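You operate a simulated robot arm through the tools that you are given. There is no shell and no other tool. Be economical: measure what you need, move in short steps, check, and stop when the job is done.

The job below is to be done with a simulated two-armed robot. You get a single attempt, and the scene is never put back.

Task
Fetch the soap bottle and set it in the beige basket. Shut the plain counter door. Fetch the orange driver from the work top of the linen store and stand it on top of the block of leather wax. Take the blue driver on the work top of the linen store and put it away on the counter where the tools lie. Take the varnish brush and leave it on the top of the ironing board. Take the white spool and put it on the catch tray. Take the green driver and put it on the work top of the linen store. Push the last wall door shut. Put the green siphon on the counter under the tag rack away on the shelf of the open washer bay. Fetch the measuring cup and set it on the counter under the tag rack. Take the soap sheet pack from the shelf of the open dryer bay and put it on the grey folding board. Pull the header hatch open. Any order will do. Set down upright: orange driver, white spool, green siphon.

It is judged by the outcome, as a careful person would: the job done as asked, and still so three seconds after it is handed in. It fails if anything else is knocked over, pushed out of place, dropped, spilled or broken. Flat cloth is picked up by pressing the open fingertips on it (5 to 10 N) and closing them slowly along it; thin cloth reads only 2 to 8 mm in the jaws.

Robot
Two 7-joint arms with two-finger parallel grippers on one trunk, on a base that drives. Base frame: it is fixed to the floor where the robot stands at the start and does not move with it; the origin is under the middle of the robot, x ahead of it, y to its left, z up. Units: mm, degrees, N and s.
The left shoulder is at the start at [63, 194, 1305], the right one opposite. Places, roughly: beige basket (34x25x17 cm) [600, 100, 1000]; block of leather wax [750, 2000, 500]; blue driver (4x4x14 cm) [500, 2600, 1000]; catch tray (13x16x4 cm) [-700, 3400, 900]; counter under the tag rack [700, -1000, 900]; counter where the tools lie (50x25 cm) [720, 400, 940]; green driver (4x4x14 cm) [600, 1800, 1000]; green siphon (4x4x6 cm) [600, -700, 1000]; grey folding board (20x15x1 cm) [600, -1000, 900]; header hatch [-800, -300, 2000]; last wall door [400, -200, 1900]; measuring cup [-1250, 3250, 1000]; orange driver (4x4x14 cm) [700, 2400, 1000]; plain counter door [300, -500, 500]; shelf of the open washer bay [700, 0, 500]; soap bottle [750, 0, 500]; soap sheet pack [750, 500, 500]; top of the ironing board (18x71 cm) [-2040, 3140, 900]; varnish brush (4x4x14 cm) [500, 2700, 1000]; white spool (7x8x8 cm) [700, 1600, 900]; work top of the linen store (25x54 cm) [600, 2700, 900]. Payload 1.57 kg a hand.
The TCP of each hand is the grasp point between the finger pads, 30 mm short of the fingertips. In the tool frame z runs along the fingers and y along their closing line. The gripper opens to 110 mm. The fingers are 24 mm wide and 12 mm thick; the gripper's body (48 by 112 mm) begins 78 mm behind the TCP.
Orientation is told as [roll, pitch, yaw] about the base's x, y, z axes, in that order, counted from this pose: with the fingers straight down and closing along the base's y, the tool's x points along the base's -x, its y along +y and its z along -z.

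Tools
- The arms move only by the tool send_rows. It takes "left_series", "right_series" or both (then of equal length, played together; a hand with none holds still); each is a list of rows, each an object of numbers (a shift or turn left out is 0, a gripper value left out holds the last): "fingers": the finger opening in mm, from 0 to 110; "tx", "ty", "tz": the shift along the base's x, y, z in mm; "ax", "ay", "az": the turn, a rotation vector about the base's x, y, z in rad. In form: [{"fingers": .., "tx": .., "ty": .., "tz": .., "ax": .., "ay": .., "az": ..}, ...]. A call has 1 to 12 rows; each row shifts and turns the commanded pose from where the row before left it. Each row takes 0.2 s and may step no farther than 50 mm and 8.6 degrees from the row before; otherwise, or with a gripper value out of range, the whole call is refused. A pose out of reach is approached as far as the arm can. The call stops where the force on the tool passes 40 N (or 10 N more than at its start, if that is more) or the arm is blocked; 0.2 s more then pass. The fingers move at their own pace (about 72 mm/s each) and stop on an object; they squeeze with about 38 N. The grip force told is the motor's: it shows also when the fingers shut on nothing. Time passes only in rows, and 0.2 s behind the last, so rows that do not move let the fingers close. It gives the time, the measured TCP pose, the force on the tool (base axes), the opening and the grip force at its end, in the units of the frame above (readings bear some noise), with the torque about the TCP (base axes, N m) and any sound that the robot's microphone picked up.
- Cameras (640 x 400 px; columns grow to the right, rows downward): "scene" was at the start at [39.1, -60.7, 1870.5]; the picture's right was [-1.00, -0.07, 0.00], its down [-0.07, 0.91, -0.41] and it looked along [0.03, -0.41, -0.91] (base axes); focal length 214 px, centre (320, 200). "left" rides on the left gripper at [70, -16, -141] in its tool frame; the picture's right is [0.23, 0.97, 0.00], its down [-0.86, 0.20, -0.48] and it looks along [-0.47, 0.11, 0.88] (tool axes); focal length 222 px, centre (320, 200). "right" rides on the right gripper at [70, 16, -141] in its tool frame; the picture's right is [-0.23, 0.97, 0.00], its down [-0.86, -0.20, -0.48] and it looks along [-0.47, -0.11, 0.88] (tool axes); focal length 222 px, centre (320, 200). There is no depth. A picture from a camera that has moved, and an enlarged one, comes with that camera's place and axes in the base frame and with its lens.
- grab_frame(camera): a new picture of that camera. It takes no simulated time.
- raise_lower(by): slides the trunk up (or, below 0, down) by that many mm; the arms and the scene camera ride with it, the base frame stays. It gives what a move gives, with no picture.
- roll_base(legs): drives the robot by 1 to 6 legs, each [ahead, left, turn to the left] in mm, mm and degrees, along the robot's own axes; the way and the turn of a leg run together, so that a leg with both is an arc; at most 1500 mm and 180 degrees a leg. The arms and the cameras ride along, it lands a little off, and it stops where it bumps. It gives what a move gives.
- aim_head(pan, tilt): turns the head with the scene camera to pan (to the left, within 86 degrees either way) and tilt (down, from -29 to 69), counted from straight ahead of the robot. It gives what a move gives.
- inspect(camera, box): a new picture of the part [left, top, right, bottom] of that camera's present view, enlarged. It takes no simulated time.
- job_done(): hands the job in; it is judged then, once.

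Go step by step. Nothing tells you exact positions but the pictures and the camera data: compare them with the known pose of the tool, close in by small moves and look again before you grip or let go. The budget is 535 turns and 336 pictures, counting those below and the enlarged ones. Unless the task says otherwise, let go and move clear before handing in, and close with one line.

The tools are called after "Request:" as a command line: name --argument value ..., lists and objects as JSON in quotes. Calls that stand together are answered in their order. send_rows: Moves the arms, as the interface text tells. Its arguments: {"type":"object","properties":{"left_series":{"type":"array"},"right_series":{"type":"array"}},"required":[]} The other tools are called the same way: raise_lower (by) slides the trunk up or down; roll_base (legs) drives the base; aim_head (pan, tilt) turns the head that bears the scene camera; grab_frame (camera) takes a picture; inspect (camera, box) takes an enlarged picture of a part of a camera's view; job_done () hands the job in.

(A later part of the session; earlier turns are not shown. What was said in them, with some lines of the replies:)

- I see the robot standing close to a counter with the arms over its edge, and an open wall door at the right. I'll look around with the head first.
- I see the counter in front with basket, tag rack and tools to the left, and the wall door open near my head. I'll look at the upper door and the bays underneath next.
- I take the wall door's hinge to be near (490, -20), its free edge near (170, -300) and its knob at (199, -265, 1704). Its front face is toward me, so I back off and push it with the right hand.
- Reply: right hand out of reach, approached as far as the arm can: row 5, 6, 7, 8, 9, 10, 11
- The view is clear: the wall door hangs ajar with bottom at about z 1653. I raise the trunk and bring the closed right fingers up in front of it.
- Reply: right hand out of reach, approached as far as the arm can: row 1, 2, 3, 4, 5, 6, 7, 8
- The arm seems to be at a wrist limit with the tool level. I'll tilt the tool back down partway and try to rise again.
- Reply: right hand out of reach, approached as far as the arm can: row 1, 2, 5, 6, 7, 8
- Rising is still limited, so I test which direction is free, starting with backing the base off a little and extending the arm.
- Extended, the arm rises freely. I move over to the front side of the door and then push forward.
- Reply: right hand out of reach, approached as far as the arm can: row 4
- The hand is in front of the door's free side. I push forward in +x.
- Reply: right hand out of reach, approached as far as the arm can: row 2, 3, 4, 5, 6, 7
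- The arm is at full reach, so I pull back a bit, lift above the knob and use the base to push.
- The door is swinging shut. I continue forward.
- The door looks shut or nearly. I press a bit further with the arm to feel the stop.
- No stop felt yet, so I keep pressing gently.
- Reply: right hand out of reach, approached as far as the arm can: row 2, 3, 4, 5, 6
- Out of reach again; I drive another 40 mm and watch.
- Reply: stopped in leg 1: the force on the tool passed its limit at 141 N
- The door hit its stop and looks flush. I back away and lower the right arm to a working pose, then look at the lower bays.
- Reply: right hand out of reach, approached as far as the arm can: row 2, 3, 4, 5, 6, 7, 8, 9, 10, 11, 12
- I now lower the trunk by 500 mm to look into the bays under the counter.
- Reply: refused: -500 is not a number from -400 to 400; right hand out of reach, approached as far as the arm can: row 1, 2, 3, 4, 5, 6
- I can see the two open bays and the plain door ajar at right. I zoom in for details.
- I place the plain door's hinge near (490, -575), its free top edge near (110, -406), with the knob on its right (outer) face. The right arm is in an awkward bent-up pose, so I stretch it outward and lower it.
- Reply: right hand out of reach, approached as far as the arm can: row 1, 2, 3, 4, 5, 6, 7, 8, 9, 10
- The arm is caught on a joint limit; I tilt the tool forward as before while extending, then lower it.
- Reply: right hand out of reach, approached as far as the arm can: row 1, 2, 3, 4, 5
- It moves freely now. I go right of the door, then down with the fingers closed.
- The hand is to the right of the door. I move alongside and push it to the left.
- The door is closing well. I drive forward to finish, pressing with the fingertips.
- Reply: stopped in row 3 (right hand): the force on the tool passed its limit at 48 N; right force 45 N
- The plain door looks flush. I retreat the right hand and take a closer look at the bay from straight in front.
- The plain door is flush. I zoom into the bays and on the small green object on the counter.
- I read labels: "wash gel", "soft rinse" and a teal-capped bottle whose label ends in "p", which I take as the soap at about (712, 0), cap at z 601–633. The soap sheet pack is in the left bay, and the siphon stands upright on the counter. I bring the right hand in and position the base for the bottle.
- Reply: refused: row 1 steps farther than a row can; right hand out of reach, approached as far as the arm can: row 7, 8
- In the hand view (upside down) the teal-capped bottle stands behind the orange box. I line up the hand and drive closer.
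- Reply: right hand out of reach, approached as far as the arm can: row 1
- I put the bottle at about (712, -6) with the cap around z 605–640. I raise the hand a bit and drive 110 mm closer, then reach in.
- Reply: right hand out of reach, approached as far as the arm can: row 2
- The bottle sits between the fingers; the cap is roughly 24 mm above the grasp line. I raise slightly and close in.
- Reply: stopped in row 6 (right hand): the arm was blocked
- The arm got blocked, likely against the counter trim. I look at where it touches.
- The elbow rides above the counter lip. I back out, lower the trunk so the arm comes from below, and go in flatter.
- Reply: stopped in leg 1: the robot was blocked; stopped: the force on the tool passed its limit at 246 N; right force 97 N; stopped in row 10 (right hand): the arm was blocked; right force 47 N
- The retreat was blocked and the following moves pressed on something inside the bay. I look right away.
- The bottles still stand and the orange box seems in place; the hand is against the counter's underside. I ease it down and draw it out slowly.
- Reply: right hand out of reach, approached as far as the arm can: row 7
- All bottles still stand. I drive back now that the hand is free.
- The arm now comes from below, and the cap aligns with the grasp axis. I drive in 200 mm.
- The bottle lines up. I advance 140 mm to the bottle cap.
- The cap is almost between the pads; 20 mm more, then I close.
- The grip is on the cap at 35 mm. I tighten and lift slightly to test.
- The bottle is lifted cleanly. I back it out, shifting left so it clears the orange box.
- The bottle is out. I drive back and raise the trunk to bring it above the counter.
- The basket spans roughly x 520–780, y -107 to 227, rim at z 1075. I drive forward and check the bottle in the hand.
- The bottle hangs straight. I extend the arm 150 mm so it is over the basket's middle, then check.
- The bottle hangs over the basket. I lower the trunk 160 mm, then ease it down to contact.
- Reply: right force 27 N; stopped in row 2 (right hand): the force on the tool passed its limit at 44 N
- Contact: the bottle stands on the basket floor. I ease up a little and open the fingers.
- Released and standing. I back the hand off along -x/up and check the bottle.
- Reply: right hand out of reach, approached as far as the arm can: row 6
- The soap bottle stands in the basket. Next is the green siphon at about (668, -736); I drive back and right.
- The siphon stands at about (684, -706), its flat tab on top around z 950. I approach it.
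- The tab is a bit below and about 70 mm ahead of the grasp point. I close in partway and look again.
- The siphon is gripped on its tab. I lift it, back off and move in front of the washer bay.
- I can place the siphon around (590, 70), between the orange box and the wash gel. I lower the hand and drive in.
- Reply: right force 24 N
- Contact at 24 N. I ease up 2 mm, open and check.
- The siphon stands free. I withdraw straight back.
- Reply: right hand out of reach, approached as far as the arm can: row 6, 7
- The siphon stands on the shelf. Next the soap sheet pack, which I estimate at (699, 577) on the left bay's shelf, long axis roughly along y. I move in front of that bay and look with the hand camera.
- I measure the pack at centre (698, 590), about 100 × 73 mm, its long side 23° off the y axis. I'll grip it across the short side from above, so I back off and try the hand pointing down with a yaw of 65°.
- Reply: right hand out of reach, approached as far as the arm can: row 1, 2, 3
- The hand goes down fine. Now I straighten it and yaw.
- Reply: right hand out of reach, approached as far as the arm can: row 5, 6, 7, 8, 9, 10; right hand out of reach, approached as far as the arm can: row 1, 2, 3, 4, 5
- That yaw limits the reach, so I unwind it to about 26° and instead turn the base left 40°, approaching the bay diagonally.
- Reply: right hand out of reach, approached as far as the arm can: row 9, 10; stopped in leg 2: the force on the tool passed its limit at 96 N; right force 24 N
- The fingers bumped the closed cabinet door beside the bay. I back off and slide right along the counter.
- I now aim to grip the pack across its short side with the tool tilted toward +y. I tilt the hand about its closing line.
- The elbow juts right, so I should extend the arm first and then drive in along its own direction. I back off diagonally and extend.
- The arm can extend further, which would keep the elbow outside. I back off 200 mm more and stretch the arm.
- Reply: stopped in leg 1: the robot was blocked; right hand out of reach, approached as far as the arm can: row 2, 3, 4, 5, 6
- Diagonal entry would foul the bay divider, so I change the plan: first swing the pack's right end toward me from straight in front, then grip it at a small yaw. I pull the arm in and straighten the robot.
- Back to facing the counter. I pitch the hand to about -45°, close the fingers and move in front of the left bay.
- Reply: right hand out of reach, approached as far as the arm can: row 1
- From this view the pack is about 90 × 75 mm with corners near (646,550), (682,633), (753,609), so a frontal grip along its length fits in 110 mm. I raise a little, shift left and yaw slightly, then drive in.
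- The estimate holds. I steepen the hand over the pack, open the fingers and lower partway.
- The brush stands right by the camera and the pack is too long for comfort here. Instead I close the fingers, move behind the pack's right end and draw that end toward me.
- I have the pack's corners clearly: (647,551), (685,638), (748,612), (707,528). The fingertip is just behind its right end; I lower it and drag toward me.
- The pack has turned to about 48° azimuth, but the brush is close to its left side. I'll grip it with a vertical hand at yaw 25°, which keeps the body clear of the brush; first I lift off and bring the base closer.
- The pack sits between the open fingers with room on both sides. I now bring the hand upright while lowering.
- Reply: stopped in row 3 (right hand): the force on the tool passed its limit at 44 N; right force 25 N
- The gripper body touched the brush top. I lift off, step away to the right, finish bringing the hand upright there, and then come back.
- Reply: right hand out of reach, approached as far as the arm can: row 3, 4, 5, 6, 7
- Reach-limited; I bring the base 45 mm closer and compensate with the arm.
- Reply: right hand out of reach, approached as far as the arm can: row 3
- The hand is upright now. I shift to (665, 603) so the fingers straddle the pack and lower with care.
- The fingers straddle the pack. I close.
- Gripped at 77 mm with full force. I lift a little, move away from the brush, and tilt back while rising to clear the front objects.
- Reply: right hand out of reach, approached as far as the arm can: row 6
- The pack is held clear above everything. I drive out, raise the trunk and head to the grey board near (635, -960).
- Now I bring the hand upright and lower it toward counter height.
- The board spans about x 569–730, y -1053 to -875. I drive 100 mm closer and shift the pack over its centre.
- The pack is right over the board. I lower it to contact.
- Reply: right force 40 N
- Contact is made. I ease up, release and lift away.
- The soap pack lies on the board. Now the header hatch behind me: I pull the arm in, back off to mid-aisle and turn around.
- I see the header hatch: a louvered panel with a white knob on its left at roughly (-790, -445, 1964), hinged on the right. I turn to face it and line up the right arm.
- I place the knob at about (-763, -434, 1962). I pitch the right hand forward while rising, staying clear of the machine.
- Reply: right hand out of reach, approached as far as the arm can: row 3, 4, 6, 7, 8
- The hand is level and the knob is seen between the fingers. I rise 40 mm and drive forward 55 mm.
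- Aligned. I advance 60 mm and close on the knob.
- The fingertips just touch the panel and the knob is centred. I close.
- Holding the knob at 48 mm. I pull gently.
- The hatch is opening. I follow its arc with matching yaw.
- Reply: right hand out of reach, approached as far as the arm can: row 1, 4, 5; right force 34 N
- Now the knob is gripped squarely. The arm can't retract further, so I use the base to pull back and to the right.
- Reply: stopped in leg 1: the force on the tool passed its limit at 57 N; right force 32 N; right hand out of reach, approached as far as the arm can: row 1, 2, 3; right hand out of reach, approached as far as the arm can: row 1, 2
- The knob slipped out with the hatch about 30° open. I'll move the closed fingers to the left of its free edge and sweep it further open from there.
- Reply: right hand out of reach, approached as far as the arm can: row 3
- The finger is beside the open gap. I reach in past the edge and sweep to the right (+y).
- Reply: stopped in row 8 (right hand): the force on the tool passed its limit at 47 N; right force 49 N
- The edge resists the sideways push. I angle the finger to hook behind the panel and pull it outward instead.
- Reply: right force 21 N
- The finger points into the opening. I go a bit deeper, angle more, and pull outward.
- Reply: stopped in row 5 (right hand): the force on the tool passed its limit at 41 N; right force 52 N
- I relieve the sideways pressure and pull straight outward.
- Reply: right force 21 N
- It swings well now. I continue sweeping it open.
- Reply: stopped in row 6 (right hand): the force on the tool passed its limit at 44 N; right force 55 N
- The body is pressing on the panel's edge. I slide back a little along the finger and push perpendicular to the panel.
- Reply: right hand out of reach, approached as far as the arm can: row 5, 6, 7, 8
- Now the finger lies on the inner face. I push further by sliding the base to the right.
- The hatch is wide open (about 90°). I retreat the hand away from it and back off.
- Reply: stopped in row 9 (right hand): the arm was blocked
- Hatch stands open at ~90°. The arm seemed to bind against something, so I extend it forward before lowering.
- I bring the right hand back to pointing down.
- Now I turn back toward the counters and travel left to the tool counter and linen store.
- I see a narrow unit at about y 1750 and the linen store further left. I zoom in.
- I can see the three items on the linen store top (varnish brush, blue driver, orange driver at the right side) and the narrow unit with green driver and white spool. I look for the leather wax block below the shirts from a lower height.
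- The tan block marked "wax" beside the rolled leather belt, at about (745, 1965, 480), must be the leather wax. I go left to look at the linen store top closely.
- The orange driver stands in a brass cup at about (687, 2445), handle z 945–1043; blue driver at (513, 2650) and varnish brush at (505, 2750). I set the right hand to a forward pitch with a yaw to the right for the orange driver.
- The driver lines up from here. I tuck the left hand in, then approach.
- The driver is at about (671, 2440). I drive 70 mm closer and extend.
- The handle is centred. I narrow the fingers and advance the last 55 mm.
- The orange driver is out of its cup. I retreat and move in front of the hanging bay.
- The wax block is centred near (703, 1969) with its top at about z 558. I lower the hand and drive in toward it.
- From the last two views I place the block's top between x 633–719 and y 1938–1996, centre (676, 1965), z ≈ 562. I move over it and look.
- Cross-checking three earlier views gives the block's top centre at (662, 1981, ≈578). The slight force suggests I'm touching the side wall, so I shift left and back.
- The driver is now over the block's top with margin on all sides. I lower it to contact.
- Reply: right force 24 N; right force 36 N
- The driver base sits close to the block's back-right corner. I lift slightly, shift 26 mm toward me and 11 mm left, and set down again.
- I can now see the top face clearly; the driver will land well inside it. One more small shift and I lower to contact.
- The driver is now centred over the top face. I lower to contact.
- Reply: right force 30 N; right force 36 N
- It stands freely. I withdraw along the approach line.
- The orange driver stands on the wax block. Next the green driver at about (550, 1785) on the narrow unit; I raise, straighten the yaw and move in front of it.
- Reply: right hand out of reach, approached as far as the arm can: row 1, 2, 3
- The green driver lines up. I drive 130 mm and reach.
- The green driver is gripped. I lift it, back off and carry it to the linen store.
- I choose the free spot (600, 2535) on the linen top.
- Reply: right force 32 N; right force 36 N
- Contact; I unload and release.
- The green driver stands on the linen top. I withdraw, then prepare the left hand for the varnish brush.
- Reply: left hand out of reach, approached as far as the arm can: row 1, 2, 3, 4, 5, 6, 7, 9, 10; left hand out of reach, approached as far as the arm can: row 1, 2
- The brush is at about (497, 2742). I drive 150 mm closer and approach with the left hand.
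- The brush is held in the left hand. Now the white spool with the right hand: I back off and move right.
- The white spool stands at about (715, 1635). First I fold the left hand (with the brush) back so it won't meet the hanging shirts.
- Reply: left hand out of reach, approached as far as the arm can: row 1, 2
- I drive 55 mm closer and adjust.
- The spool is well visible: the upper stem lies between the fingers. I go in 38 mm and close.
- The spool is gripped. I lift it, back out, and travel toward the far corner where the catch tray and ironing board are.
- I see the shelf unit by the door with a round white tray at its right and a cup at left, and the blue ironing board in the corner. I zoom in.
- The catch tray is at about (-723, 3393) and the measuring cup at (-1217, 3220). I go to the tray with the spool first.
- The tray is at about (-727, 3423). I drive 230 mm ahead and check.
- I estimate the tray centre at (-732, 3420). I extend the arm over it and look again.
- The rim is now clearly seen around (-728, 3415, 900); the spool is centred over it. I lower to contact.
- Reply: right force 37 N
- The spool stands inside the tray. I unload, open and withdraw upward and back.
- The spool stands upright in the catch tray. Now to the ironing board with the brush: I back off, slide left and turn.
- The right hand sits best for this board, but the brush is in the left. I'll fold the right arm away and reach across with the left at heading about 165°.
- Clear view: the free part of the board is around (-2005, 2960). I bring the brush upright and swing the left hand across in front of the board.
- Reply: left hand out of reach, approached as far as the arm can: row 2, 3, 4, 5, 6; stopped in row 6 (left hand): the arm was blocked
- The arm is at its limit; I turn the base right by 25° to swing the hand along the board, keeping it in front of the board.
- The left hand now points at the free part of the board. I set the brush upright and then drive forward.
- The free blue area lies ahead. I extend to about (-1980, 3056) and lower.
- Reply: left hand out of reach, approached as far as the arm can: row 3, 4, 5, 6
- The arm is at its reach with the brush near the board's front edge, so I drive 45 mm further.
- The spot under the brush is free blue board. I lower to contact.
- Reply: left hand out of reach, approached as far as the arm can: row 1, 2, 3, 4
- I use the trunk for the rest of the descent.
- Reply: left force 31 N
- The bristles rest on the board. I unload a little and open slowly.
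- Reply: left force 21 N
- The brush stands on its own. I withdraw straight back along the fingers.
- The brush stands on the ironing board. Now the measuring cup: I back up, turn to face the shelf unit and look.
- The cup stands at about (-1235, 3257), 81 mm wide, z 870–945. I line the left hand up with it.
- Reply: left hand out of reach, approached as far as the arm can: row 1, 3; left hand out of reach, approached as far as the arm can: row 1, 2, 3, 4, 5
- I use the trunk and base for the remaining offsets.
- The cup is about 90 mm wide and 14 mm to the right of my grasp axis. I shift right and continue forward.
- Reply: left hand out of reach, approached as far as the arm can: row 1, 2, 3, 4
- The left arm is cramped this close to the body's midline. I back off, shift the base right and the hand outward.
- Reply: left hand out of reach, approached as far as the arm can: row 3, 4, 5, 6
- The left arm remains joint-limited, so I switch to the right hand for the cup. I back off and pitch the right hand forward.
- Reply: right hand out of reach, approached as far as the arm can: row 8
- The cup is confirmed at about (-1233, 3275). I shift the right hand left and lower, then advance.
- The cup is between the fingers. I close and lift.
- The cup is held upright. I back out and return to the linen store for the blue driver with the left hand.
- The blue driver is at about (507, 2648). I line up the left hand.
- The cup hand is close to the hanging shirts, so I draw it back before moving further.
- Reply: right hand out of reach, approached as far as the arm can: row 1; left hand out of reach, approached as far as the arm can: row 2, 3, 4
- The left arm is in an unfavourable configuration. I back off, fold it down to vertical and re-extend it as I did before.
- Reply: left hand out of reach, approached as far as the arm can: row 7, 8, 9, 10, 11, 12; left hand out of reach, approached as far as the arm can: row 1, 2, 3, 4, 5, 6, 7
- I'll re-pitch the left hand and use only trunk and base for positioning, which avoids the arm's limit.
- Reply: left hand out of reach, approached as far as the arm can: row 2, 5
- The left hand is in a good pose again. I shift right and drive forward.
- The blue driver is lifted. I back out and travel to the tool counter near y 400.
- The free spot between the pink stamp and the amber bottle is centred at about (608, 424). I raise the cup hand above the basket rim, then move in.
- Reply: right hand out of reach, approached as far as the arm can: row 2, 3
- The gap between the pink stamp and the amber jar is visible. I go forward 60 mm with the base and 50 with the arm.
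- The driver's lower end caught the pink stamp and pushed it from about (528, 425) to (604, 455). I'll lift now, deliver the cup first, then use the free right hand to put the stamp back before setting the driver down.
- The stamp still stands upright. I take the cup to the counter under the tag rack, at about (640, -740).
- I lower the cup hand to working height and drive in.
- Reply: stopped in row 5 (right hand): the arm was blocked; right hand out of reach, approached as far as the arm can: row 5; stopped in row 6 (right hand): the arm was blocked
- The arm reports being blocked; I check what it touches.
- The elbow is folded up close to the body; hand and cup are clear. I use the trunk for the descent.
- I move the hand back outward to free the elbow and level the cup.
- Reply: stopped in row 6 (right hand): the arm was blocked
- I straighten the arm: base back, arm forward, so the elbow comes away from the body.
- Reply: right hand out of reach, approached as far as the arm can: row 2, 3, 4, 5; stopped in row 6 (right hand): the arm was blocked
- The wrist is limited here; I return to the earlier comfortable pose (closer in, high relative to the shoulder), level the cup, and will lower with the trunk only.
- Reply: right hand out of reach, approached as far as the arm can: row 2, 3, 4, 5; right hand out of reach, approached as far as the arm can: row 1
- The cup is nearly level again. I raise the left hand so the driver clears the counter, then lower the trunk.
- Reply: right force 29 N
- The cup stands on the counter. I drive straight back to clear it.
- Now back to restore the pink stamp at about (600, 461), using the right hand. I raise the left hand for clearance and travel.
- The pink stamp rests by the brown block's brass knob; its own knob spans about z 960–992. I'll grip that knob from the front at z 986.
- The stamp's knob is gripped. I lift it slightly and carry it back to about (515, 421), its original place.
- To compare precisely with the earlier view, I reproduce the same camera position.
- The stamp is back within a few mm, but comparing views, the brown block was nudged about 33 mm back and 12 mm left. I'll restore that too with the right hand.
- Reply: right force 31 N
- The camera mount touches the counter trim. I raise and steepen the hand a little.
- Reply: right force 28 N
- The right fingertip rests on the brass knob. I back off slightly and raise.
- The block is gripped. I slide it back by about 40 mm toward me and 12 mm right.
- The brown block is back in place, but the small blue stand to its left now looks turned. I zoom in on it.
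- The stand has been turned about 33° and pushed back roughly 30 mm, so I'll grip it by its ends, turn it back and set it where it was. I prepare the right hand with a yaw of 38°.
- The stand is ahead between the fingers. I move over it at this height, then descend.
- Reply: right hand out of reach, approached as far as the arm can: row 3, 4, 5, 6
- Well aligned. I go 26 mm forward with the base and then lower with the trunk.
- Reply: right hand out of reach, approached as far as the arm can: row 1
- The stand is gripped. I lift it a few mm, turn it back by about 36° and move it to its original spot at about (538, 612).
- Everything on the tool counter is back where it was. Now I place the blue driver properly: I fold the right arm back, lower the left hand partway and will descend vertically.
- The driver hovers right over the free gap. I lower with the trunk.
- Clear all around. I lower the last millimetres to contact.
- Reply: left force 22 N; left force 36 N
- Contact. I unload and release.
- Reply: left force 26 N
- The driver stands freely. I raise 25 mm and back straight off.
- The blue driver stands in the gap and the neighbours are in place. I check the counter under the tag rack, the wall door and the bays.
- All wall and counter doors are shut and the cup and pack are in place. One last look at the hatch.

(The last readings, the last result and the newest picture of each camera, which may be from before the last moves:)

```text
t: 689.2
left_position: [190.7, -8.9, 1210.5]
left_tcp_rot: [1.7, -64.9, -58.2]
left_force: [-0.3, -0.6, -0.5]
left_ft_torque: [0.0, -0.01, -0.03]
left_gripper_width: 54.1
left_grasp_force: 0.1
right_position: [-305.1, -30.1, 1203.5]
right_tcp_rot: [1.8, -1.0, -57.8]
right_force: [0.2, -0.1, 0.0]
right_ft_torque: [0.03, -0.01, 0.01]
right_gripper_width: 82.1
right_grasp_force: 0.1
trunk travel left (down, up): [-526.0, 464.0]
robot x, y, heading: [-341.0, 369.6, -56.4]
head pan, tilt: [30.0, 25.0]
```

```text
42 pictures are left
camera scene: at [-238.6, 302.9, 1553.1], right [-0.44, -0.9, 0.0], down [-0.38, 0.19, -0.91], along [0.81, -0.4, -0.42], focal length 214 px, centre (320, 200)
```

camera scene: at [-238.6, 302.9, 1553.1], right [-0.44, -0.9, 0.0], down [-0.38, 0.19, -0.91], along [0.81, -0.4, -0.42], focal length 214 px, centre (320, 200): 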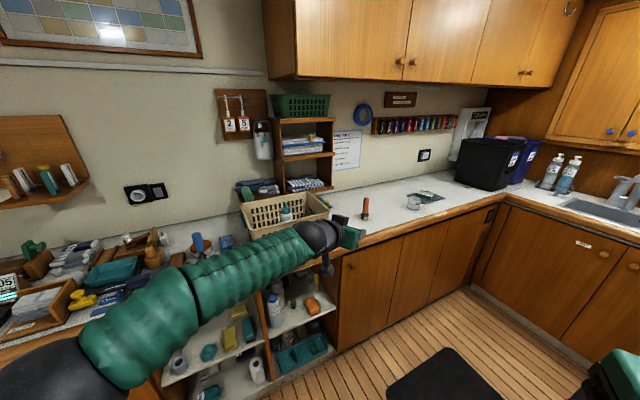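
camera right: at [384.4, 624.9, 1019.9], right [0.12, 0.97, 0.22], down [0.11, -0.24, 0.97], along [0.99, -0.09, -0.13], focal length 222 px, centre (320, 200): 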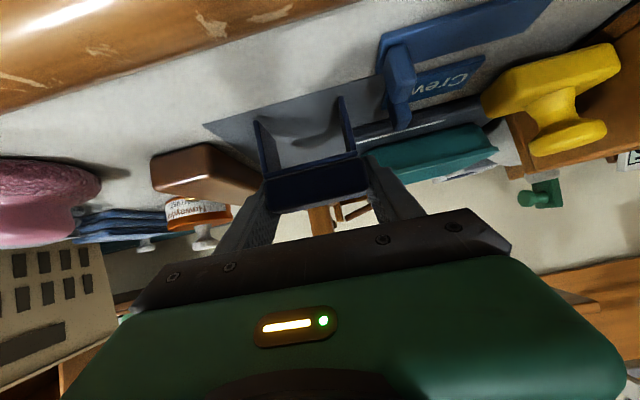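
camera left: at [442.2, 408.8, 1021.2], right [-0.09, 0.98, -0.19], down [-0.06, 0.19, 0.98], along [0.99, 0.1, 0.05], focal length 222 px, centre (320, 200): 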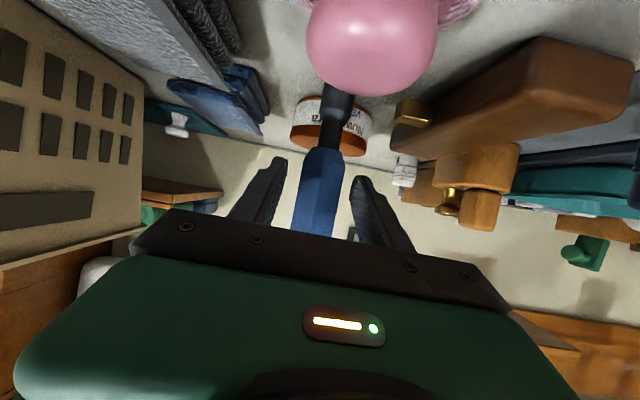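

I see the hatch open, the doors flush, and the cup and soap pack standing where they were set; both hands are clear. I'm handing the job in.

Request:
job_done

```text
The job is handed in.
```

The job is handed in with all twelve tasks carried out. While setting down the blue driver I knocked the pink stamp, and while righting that I also shifted the brown block and the blue stand. I put all three back to within a few millimetres.
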